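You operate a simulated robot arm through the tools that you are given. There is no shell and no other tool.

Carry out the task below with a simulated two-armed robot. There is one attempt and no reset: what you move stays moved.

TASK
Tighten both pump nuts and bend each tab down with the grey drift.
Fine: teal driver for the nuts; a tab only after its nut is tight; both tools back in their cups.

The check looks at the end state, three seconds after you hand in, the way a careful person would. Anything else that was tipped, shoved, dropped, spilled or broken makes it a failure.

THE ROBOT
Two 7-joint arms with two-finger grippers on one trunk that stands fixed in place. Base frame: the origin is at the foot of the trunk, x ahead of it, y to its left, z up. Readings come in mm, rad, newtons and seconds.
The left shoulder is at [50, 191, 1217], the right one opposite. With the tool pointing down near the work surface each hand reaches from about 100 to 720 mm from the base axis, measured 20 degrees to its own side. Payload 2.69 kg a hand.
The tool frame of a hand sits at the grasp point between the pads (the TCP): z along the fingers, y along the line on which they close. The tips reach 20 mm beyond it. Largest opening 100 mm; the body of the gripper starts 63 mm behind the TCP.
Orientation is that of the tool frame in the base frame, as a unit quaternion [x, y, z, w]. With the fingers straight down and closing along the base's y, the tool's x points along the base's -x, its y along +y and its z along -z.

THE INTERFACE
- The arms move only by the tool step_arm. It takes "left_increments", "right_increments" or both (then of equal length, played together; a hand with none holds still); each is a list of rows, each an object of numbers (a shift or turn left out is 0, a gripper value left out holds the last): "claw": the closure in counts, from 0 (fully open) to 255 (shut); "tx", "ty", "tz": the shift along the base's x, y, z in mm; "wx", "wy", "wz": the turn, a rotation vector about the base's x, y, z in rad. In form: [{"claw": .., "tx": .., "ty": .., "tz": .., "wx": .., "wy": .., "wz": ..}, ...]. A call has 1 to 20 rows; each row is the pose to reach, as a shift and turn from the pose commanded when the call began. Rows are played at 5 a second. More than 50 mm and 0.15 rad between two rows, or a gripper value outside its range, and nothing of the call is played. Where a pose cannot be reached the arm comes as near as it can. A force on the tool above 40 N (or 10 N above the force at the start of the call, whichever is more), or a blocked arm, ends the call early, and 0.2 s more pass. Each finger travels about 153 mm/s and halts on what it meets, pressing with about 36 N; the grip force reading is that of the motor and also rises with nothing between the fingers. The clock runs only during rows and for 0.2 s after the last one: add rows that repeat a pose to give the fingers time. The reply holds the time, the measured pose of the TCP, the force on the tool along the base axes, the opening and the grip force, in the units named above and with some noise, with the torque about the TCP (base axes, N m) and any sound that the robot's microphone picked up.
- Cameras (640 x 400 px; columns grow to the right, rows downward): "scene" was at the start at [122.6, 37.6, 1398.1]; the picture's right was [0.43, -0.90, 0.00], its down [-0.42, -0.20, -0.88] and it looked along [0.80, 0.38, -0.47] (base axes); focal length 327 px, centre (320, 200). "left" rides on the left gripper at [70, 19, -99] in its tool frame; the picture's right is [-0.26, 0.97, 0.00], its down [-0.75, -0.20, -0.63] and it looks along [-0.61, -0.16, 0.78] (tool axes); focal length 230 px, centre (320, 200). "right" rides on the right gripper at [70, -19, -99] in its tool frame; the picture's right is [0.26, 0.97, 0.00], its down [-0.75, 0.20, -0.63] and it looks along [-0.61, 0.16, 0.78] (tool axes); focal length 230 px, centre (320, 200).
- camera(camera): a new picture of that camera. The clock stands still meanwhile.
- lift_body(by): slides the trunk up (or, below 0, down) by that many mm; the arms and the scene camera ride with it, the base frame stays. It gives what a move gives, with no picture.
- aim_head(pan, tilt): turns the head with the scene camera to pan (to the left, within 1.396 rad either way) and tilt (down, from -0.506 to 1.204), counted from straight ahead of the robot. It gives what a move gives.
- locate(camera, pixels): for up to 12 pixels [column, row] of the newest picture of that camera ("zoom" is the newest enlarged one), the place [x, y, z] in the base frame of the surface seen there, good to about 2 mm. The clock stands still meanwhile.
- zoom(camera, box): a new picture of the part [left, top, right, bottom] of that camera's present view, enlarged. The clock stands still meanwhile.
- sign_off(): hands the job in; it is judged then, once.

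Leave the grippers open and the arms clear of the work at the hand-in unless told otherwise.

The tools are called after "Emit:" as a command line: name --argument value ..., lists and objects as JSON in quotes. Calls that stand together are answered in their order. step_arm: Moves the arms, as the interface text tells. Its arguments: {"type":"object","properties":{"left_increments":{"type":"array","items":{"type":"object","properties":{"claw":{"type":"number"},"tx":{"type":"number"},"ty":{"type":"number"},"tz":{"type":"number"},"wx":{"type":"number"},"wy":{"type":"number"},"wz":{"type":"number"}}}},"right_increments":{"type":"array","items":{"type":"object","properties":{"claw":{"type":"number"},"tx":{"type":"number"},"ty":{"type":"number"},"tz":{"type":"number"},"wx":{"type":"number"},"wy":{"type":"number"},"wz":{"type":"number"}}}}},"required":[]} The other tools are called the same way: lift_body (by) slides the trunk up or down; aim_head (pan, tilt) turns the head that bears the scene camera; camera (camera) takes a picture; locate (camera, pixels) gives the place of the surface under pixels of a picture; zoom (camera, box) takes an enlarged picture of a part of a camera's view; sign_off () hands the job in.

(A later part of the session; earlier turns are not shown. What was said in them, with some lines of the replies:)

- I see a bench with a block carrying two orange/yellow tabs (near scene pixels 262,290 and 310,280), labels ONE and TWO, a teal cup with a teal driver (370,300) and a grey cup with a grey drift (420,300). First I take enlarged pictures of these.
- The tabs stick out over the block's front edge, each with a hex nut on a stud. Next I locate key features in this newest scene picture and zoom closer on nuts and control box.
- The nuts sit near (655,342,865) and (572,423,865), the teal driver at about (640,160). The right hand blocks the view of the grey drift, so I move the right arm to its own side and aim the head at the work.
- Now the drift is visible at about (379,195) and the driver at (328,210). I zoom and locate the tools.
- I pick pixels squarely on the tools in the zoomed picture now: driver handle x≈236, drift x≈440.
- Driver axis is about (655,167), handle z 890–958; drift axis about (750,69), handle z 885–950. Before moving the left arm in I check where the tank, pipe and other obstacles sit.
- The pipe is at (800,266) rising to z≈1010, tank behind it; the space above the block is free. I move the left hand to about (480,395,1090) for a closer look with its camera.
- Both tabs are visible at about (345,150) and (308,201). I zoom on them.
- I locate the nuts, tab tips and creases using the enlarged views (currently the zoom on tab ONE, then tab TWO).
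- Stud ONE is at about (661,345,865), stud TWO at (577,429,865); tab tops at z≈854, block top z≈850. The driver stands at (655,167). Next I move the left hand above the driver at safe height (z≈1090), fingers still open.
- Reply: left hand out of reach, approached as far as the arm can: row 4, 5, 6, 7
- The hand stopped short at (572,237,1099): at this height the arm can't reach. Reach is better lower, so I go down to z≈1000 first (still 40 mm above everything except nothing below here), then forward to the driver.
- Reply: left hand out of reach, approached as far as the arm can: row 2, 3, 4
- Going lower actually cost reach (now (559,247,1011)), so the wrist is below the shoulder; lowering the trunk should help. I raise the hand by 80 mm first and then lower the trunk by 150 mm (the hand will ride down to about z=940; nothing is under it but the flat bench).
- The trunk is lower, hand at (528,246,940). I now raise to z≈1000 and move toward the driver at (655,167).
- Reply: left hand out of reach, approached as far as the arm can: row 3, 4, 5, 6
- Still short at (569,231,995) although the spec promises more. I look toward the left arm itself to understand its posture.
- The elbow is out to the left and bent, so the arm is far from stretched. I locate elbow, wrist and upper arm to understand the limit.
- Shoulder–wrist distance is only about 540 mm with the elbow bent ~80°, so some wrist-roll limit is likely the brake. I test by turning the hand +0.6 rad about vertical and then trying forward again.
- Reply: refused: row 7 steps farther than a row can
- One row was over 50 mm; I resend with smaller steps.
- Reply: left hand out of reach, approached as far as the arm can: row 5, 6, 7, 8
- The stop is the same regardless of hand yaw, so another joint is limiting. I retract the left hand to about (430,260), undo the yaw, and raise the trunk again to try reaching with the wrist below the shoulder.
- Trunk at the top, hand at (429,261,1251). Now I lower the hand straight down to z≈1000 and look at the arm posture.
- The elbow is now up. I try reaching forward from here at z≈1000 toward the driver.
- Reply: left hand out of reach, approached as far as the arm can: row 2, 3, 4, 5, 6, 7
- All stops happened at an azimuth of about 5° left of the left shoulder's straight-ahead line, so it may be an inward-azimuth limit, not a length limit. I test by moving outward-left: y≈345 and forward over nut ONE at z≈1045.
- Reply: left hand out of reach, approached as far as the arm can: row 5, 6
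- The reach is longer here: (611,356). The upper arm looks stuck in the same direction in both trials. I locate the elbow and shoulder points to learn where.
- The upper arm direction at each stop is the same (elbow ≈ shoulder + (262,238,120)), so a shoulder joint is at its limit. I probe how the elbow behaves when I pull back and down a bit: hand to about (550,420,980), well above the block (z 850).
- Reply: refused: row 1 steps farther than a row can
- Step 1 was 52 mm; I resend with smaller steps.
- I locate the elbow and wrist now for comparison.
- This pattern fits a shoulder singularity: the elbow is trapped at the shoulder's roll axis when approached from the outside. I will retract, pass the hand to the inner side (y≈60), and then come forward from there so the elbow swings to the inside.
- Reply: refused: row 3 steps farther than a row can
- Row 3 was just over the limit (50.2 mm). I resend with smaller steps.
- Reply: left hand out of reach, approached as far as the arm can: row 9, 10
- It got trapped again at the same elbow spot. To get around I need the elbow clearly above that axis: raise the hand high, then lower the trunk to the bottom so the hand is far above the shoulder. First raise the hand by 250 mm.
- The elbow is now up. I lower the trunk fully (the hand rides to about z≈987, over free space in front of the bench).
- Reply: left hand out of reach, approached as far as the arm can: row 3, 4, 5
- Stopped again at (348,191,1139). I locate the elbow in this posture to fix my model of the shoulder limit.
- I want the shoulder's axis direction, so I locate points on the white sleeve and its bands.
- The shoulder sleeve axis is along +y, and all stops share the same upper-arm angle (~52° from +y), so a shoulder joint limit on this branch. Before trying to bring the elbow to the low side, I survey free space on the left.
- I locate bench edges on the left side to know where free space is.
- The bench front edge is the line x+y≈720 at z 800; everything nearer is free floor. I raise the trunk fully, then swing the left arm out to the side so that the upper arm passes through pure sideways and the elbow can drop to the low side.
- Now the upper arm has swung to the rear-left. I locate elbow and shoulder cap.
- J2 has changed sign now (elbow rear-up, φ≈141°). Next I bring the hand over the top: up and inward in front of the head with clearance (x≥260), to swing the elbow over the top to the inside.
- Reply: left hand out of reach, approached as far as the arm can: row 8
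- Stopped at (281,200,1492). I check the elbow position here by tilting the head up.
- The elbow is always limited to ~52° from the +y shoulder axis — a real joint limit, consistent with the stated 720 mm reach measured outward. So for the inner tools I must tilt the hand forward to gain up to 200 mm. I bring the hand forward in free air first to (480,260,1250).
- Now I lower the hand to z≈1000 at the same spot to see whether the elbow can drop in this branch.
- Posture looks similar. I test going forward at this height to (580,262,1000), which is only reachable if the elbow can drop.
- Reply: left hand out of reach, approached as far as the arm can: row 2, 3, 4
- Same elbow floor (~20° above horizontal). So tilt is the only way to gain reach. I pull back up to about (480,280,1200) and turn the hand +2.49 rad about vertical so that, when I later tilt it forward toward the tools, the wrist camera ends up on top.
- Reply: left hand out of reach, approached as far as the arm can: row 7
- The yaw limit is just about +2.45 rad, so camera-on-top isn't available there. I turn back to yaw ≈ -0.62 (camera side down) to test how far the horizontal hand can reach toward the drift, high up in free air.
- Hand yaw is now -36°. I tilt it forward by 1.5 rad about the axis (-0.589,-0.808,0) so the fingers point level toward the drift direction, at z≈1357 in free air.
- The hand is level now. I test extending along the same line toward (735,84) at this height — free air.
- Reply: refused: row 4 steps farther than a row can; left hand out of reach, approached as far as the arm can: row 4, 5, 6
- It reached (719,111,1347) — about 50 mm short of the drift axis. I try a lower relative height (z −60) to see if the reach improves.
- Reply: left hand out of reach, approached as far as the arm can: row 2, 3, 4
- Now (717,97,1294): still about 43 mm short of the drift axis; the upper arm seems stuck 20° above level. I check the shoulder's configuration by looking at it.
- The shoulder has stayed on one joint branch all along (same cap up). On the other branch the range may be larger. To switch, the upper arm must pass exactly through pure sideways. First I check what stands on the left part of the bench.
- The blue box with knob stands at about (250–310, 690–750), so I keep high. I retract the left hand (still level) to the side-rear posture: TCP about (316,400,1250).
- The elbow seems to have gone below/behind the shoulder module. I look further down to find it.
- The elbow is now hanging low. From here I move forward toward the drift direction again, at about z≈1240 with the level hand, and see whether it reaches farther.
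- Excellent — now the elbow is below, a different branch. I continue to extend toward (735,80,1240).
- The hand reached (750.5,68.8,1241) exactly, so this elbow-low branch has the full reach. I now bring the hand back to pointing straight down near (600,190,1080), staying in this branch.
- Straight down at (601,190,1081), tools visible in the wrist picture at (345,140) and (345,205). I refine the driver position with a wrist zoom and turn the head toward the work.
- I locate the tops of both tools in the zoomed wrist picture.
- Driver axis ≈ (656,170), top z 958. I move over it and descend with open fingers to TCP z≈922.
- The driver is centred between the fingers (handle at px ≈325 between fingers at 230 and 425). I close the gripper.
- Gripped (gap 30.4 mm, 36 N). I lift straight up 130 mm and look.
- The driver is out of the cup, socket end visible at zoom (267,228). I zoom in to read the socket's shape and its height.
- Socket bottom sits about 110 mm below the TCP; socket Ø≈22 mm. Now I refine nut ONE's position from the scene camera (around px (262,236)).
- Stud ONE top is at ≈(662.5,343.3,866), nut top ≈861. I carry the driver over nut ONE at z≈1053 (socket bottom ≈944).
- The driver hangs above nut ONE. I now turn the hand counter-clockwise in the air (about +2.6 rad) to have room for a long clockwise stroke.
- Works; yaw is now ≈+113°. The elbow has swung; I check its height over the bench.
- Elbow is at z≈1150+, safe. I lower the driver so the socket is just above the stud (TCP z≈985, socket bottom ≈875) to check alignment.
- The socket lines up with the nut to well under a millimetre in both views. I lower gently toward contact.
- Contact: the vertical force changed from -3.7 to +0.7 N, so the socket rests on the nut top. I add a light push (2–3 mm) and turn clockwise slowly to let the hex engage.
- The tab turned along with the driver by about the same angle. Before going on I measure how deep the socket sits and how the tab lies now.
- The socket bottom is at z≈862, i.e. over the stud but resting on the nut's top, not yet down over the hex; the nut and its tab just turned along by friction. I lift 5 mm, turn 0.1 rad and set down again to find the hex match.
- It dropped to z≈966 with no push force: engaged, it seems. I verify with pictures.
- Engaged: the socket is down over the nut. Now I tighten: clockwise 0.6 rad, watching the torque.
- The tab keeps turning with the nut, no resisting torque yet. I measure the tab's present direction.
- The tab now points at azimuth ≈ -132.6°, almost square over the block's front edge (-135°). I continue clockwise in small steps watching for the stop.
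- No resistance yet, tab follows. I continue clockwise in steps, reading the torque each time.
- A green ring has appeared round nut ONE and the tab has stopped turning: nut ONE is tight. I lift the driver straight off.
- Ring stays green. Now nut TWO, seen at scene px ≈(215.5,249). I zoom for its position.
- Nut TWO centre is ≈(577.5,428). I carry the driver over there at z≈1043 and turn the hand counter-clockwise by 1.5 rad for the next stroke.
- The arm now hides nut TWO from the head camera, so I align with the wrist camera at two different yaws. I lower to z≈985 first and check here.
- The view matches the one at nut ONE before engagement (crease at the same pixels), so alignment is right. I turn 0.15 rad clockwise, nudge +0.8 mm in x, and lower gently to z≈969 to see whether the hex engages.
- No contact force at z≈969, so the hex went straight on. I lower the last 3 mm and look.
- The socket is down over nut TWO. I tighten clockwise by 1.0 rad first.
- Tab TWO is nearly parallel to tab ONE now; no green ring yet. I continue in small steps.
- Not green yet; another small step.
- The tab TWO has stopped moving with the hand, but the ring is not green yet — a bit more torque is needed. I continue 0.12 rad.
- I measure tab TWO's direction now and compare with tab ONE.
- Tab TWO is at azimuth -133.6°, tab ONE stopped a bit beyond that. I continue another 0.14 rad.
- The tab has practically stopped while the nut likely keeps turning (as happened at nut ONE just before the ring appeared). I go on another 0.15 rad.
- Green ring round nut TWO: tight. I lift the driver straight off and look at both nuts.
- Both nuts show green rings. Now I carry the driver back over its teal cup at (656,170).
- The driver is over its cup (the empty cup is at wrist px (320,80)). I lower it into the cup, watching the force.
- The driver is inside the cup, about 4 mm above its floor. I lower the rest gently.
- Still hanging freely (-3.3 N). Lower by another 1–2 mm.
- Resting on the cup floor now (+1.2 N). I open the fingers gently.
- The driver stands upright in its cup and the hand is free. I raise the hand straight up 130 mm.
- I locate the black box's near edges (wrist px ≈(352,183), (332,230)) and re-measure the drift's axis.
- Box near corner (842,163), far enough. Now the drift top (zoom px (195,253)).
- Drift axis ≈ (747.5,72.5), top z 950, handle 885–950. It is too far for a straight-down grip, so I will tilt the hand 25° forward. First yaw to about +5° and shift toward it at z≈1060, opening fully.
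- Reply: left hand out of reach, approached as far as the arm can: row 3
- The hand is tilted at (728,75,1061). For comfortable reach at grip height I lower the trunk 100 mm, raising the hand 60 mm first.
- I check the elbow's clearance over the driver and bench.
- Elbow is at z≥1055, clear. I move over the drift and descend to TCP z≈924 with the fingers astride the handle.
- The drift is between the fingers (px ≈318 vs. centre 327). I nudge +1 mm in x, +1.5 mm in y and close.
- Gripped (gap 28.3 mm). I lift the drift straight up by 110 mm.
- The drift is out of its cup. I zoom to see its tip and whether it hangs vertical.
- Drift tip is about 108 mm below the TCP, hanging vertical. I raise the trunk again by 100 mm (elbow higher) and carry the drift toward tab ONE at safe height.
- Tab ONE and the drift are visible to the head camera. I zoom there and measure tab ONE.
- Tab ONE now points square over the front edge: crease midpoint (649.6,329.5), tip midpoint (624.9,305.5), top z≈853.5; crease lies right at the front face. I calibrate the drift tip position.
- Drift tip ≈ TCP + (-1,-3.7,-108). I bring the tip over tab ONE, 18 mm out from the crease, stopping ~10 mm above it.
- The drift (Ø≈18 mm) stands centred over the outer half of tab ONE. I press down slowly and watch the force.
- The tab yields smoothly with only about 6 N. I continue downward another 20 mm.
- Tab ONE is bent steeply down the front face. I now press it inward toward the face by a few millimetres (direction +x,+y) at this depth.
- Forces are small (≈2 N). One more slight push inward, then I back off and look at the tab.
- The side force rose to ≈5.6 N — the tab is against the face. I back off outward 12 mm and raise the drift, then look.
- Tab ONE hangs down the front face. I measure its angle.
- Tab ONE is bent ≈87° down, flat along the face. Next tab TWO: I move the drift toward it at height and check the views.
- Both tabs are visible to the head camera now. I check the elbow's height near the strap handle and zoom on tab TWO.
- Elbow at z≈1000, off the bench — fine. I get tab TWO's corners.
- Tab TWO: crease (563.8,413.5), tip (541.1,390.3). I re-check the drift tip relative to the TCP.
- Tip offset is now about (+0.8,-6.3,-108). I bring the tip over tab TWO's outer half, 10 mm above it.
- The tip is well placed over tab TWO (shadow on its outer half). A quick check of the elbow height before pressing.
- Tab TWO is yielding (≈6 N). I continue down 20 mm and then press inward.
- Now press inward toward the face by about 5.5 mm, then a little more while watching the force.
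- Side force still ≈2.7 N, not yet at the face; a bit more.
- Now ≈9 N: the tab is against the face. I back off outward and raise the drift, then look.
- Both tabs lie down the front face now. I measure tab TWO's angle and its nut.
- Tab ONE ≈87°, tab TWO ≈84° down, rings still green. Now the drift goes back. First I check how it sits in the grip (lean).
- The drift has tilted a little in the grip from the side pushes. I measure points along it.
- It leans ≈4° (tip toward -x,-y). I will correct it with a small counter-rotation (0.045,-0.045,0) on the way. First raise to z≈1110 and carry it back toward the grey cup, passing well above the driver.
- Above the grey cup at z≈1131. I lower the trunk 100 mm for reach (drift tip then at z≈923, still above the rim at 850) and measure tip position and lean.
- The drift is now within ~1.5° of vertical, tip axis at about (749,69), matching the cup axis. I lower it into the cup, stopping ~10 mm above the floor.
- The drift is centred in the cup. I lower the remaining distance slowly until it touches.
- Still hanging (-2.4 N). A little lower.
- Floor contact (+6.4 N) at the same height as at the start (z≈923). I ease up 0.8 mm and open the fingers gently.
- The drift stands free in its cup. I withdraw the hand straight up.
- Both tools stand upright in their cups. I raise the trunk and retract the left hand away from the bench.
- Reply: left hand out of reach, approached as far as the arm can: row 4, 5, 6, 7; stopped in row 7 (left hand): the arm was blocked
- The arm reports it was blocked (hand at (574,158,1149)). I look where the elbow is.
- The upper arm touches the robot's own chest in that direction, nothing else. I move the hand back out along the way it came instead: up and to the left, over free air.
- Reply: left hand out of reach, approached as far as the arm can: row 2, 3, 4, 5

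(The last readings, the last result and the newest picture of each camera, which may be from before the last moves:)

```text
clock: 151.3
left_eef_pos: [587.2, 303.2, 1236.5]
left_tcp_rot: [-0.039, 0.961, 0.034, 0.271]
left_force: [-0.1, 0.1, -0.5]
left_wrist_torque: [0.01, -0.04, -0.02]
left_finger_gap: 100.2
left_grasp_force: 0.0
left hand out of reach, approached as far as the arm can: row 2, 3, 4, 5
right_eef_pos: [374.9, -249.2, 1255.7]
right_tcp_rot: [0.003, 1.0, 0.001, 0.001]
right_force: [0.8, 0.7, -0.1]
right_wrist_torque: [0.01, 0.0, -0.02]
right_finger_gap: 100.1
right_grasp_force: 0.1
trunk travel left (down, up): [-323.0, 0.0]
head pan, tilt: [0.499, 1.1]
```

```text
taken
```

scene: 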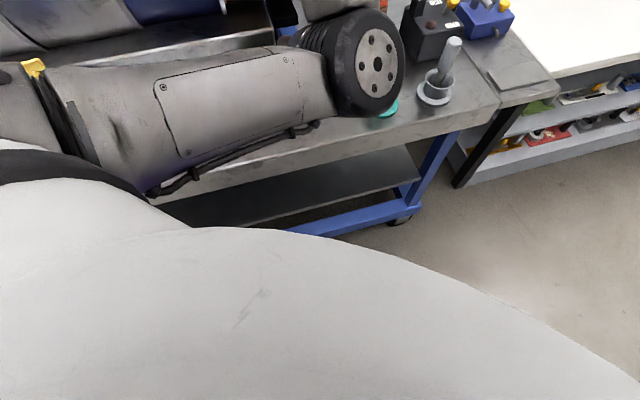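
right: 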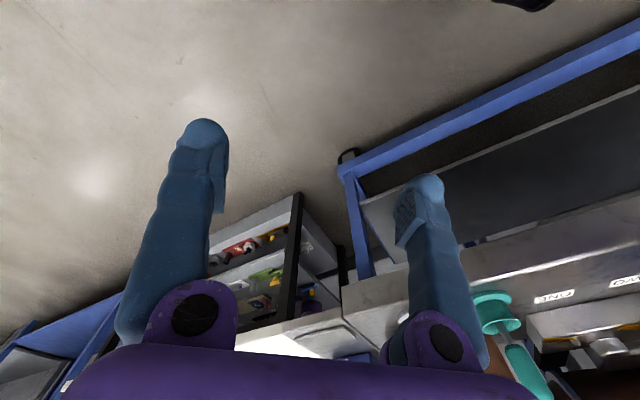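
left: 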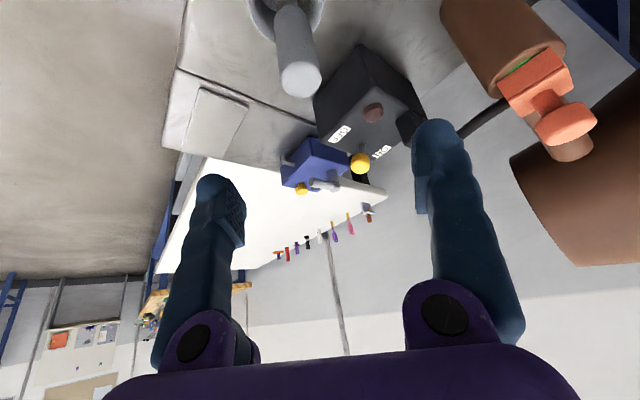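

The hand is now at (587,303,1236), nearly 400 mm above the work. I look at the whole scene again.

Emit:
aim_head --pan 0.4 --tilt 0.65

Emit:
camera --camera "scene"

Emit:
camera --camera "left"

```text
clock: 152.2
left_eef_pos: [589.7, 303.5, 1235.5]
left_tcp_rot: [-0.039, 0.961, 0.034, 0.271]
left_force: [0.5, -1.0, -0.7]
left_wrist_torque: [-0.02, 0.0, 0.0]
left_finger_gap: 100.0
left_grasp_force: 0.1
right_eef_pos: [375.6, -249.8, 1256.0]
right_tcp_rot: [0.002, 1.0, 0.001, 0.0]
right_force: [-0.3, -0.9, 0.3]
right_wrist_torque: [0.01, 0.02, 0.03]
right_finger_gap: 100.1
right_grasp_force: 0.0
trunk travel left (down, up): [-323.0, 0.0]
head pan, tilt: [0.4, 0.649]
```

```text
taken
```

scene: 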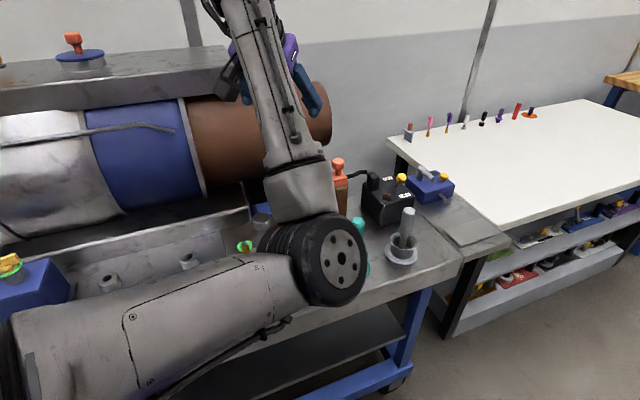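

```text
taken
```

left: 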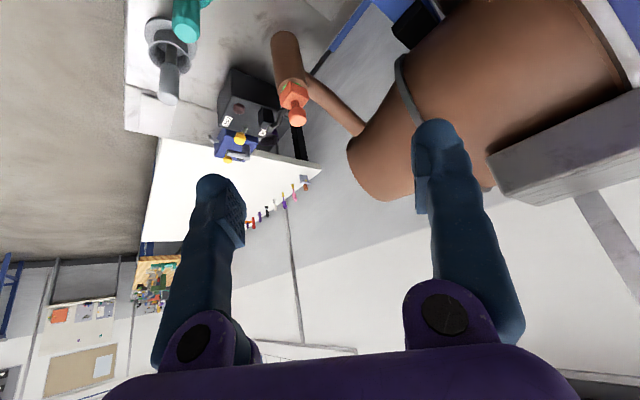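

All looks calm. I move the hand further back/left (toward (480,400,1270)) to clear the view of the block.

Emit:
step_arm --left_increments '[{"tx": -20, "ty": 20, "tz": 8}, {"tx": -45, "ty": 40, "tz": 15}, {"tx": -70, "ty": 60, "tz": 22}, {"tx": -95, "ty": 80, "tz": 30}, {"tx": -115, "ty": 100, "tz": 35}]'

Emit:
camera --camera "scene"

```text
clock: 153.4
left_eef_pos: [481.0, 420.4, 1272.3]
left_tcp_rot: [-0.039, 0.961, 0.034, 0.271]
left_force: [-0.6, -0.9, 0.2]
left_wrist_torque: [0.0, -0.02, 0.01]
left_finger_gap: 99.9
left_grasp_force: 0.1
left hand out of reach, approached as far as the arm can: row 1, 2, 3, 4, 5
right_eef_pos: [376.2, -249.1, 1256.2]
right_tcp_rot: [0.001, 1.0, 0.0, 0.001]
right_force: [-0.1, 0.3, 0.9]
right_wrist_torque: [0.01, -0.02, 0.03]
right_finger_gap: 99.8
right_grasp_force: 0.1
trunk travel left (down, up): [-323.0, 0.0]
head pan, tilt: [0.4, 0.649]
```

```text
taken
```

scene: 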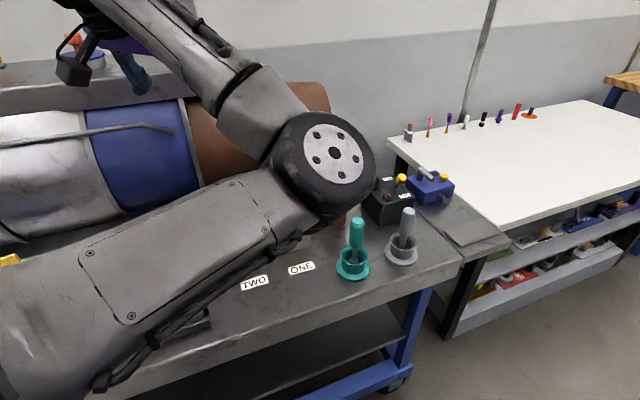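

The hand is well clear. The head view of the block is covered by the upper arm, so I use the right wrist camera (block expected around px (502,216)).

Emit:
camera --camera "right"

Emit:
zoom --camera "right" --box '[440, 160, 560, 260]'

Emit:
camera --camera "left"

```text
taken
```

right: 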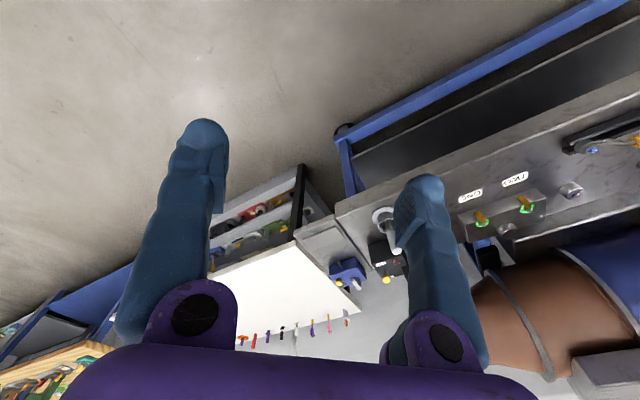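

```text
4.00 times, centred on (500, 210) of right
```

zoom: 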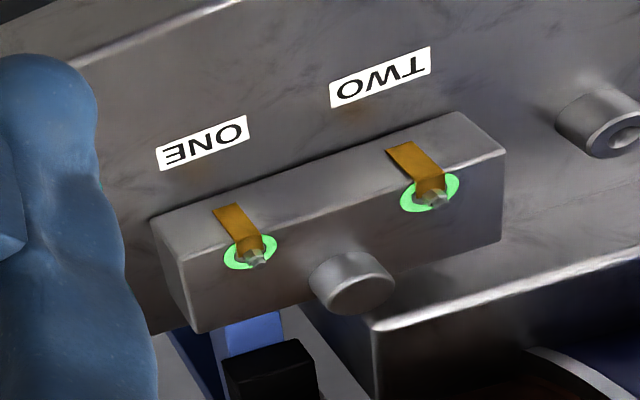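

```text
taken
```

left: 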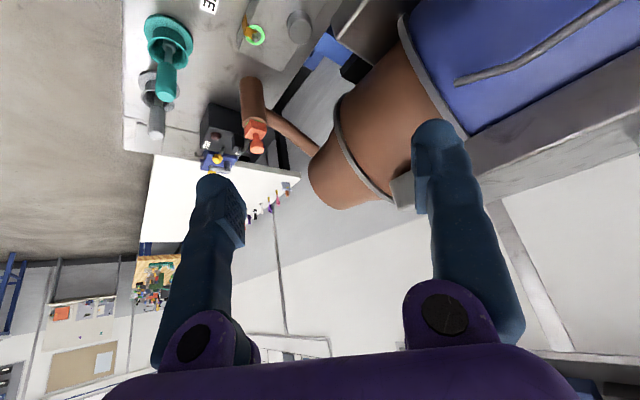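

Both rings are green and both tabs lie folded over the front face. A last close look at the two tools in their cups.

Emit:
zoom --camera "scene" --box '[320, 190, 440, 290]'

Emit:
locate --camera "zoom" --pixels '[[253, 125], [250, 190], [430, 90], [425, 150]]'

```text
4.00 times, centred on (380, 240) of scene
```

zoom: 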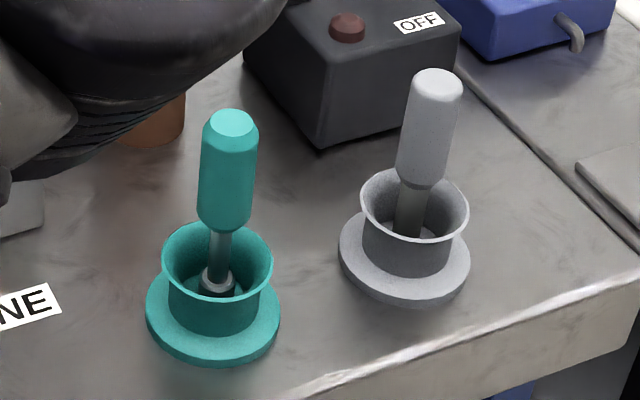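

```text
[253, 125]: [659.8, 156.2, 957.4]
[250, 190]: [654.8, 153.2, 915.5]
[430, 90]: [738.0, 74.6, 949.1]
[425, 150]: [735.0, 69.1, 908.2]
```

Both tools stand upright in their own cups, at the same height as at the start. Both nuts show green rings, both tabs are bent down over the front face, both grippers are open and the arms are clear, so I hand in.

Emit:
sign_off

```text
The job is handed in.
```

I tightened both pump nuts with the teal driver, then bent both tabs down with the grey drift, and handed the job in. The check hasn't reported a result yet.

- **Nuts:** Nuts ONE and TWO were turned clockwise until a green ring appeared round each, and both rings were still green at the last look. I did both nuts before touching either tab.
- **Tabs:** Each tab turned with its nut while tightening and ended pointing straight out over the block's front edge. I pressed each one down against the front face. By my measurement, tab ONE is bent about 87° and tab TWO about 84°.
- **Tools:** The driver and the drift are both standing upright in their own cups, at the same height as when I started.
- **Arms:** Both grippers are open, and the left hand is about 400 mm above the work.

While I was pulling the left arm back, it was stopped once. It looked like the upper arm had come up against the robot's own chest, so I took it out another way. I saw nothing else on the bench moved or knocked over.
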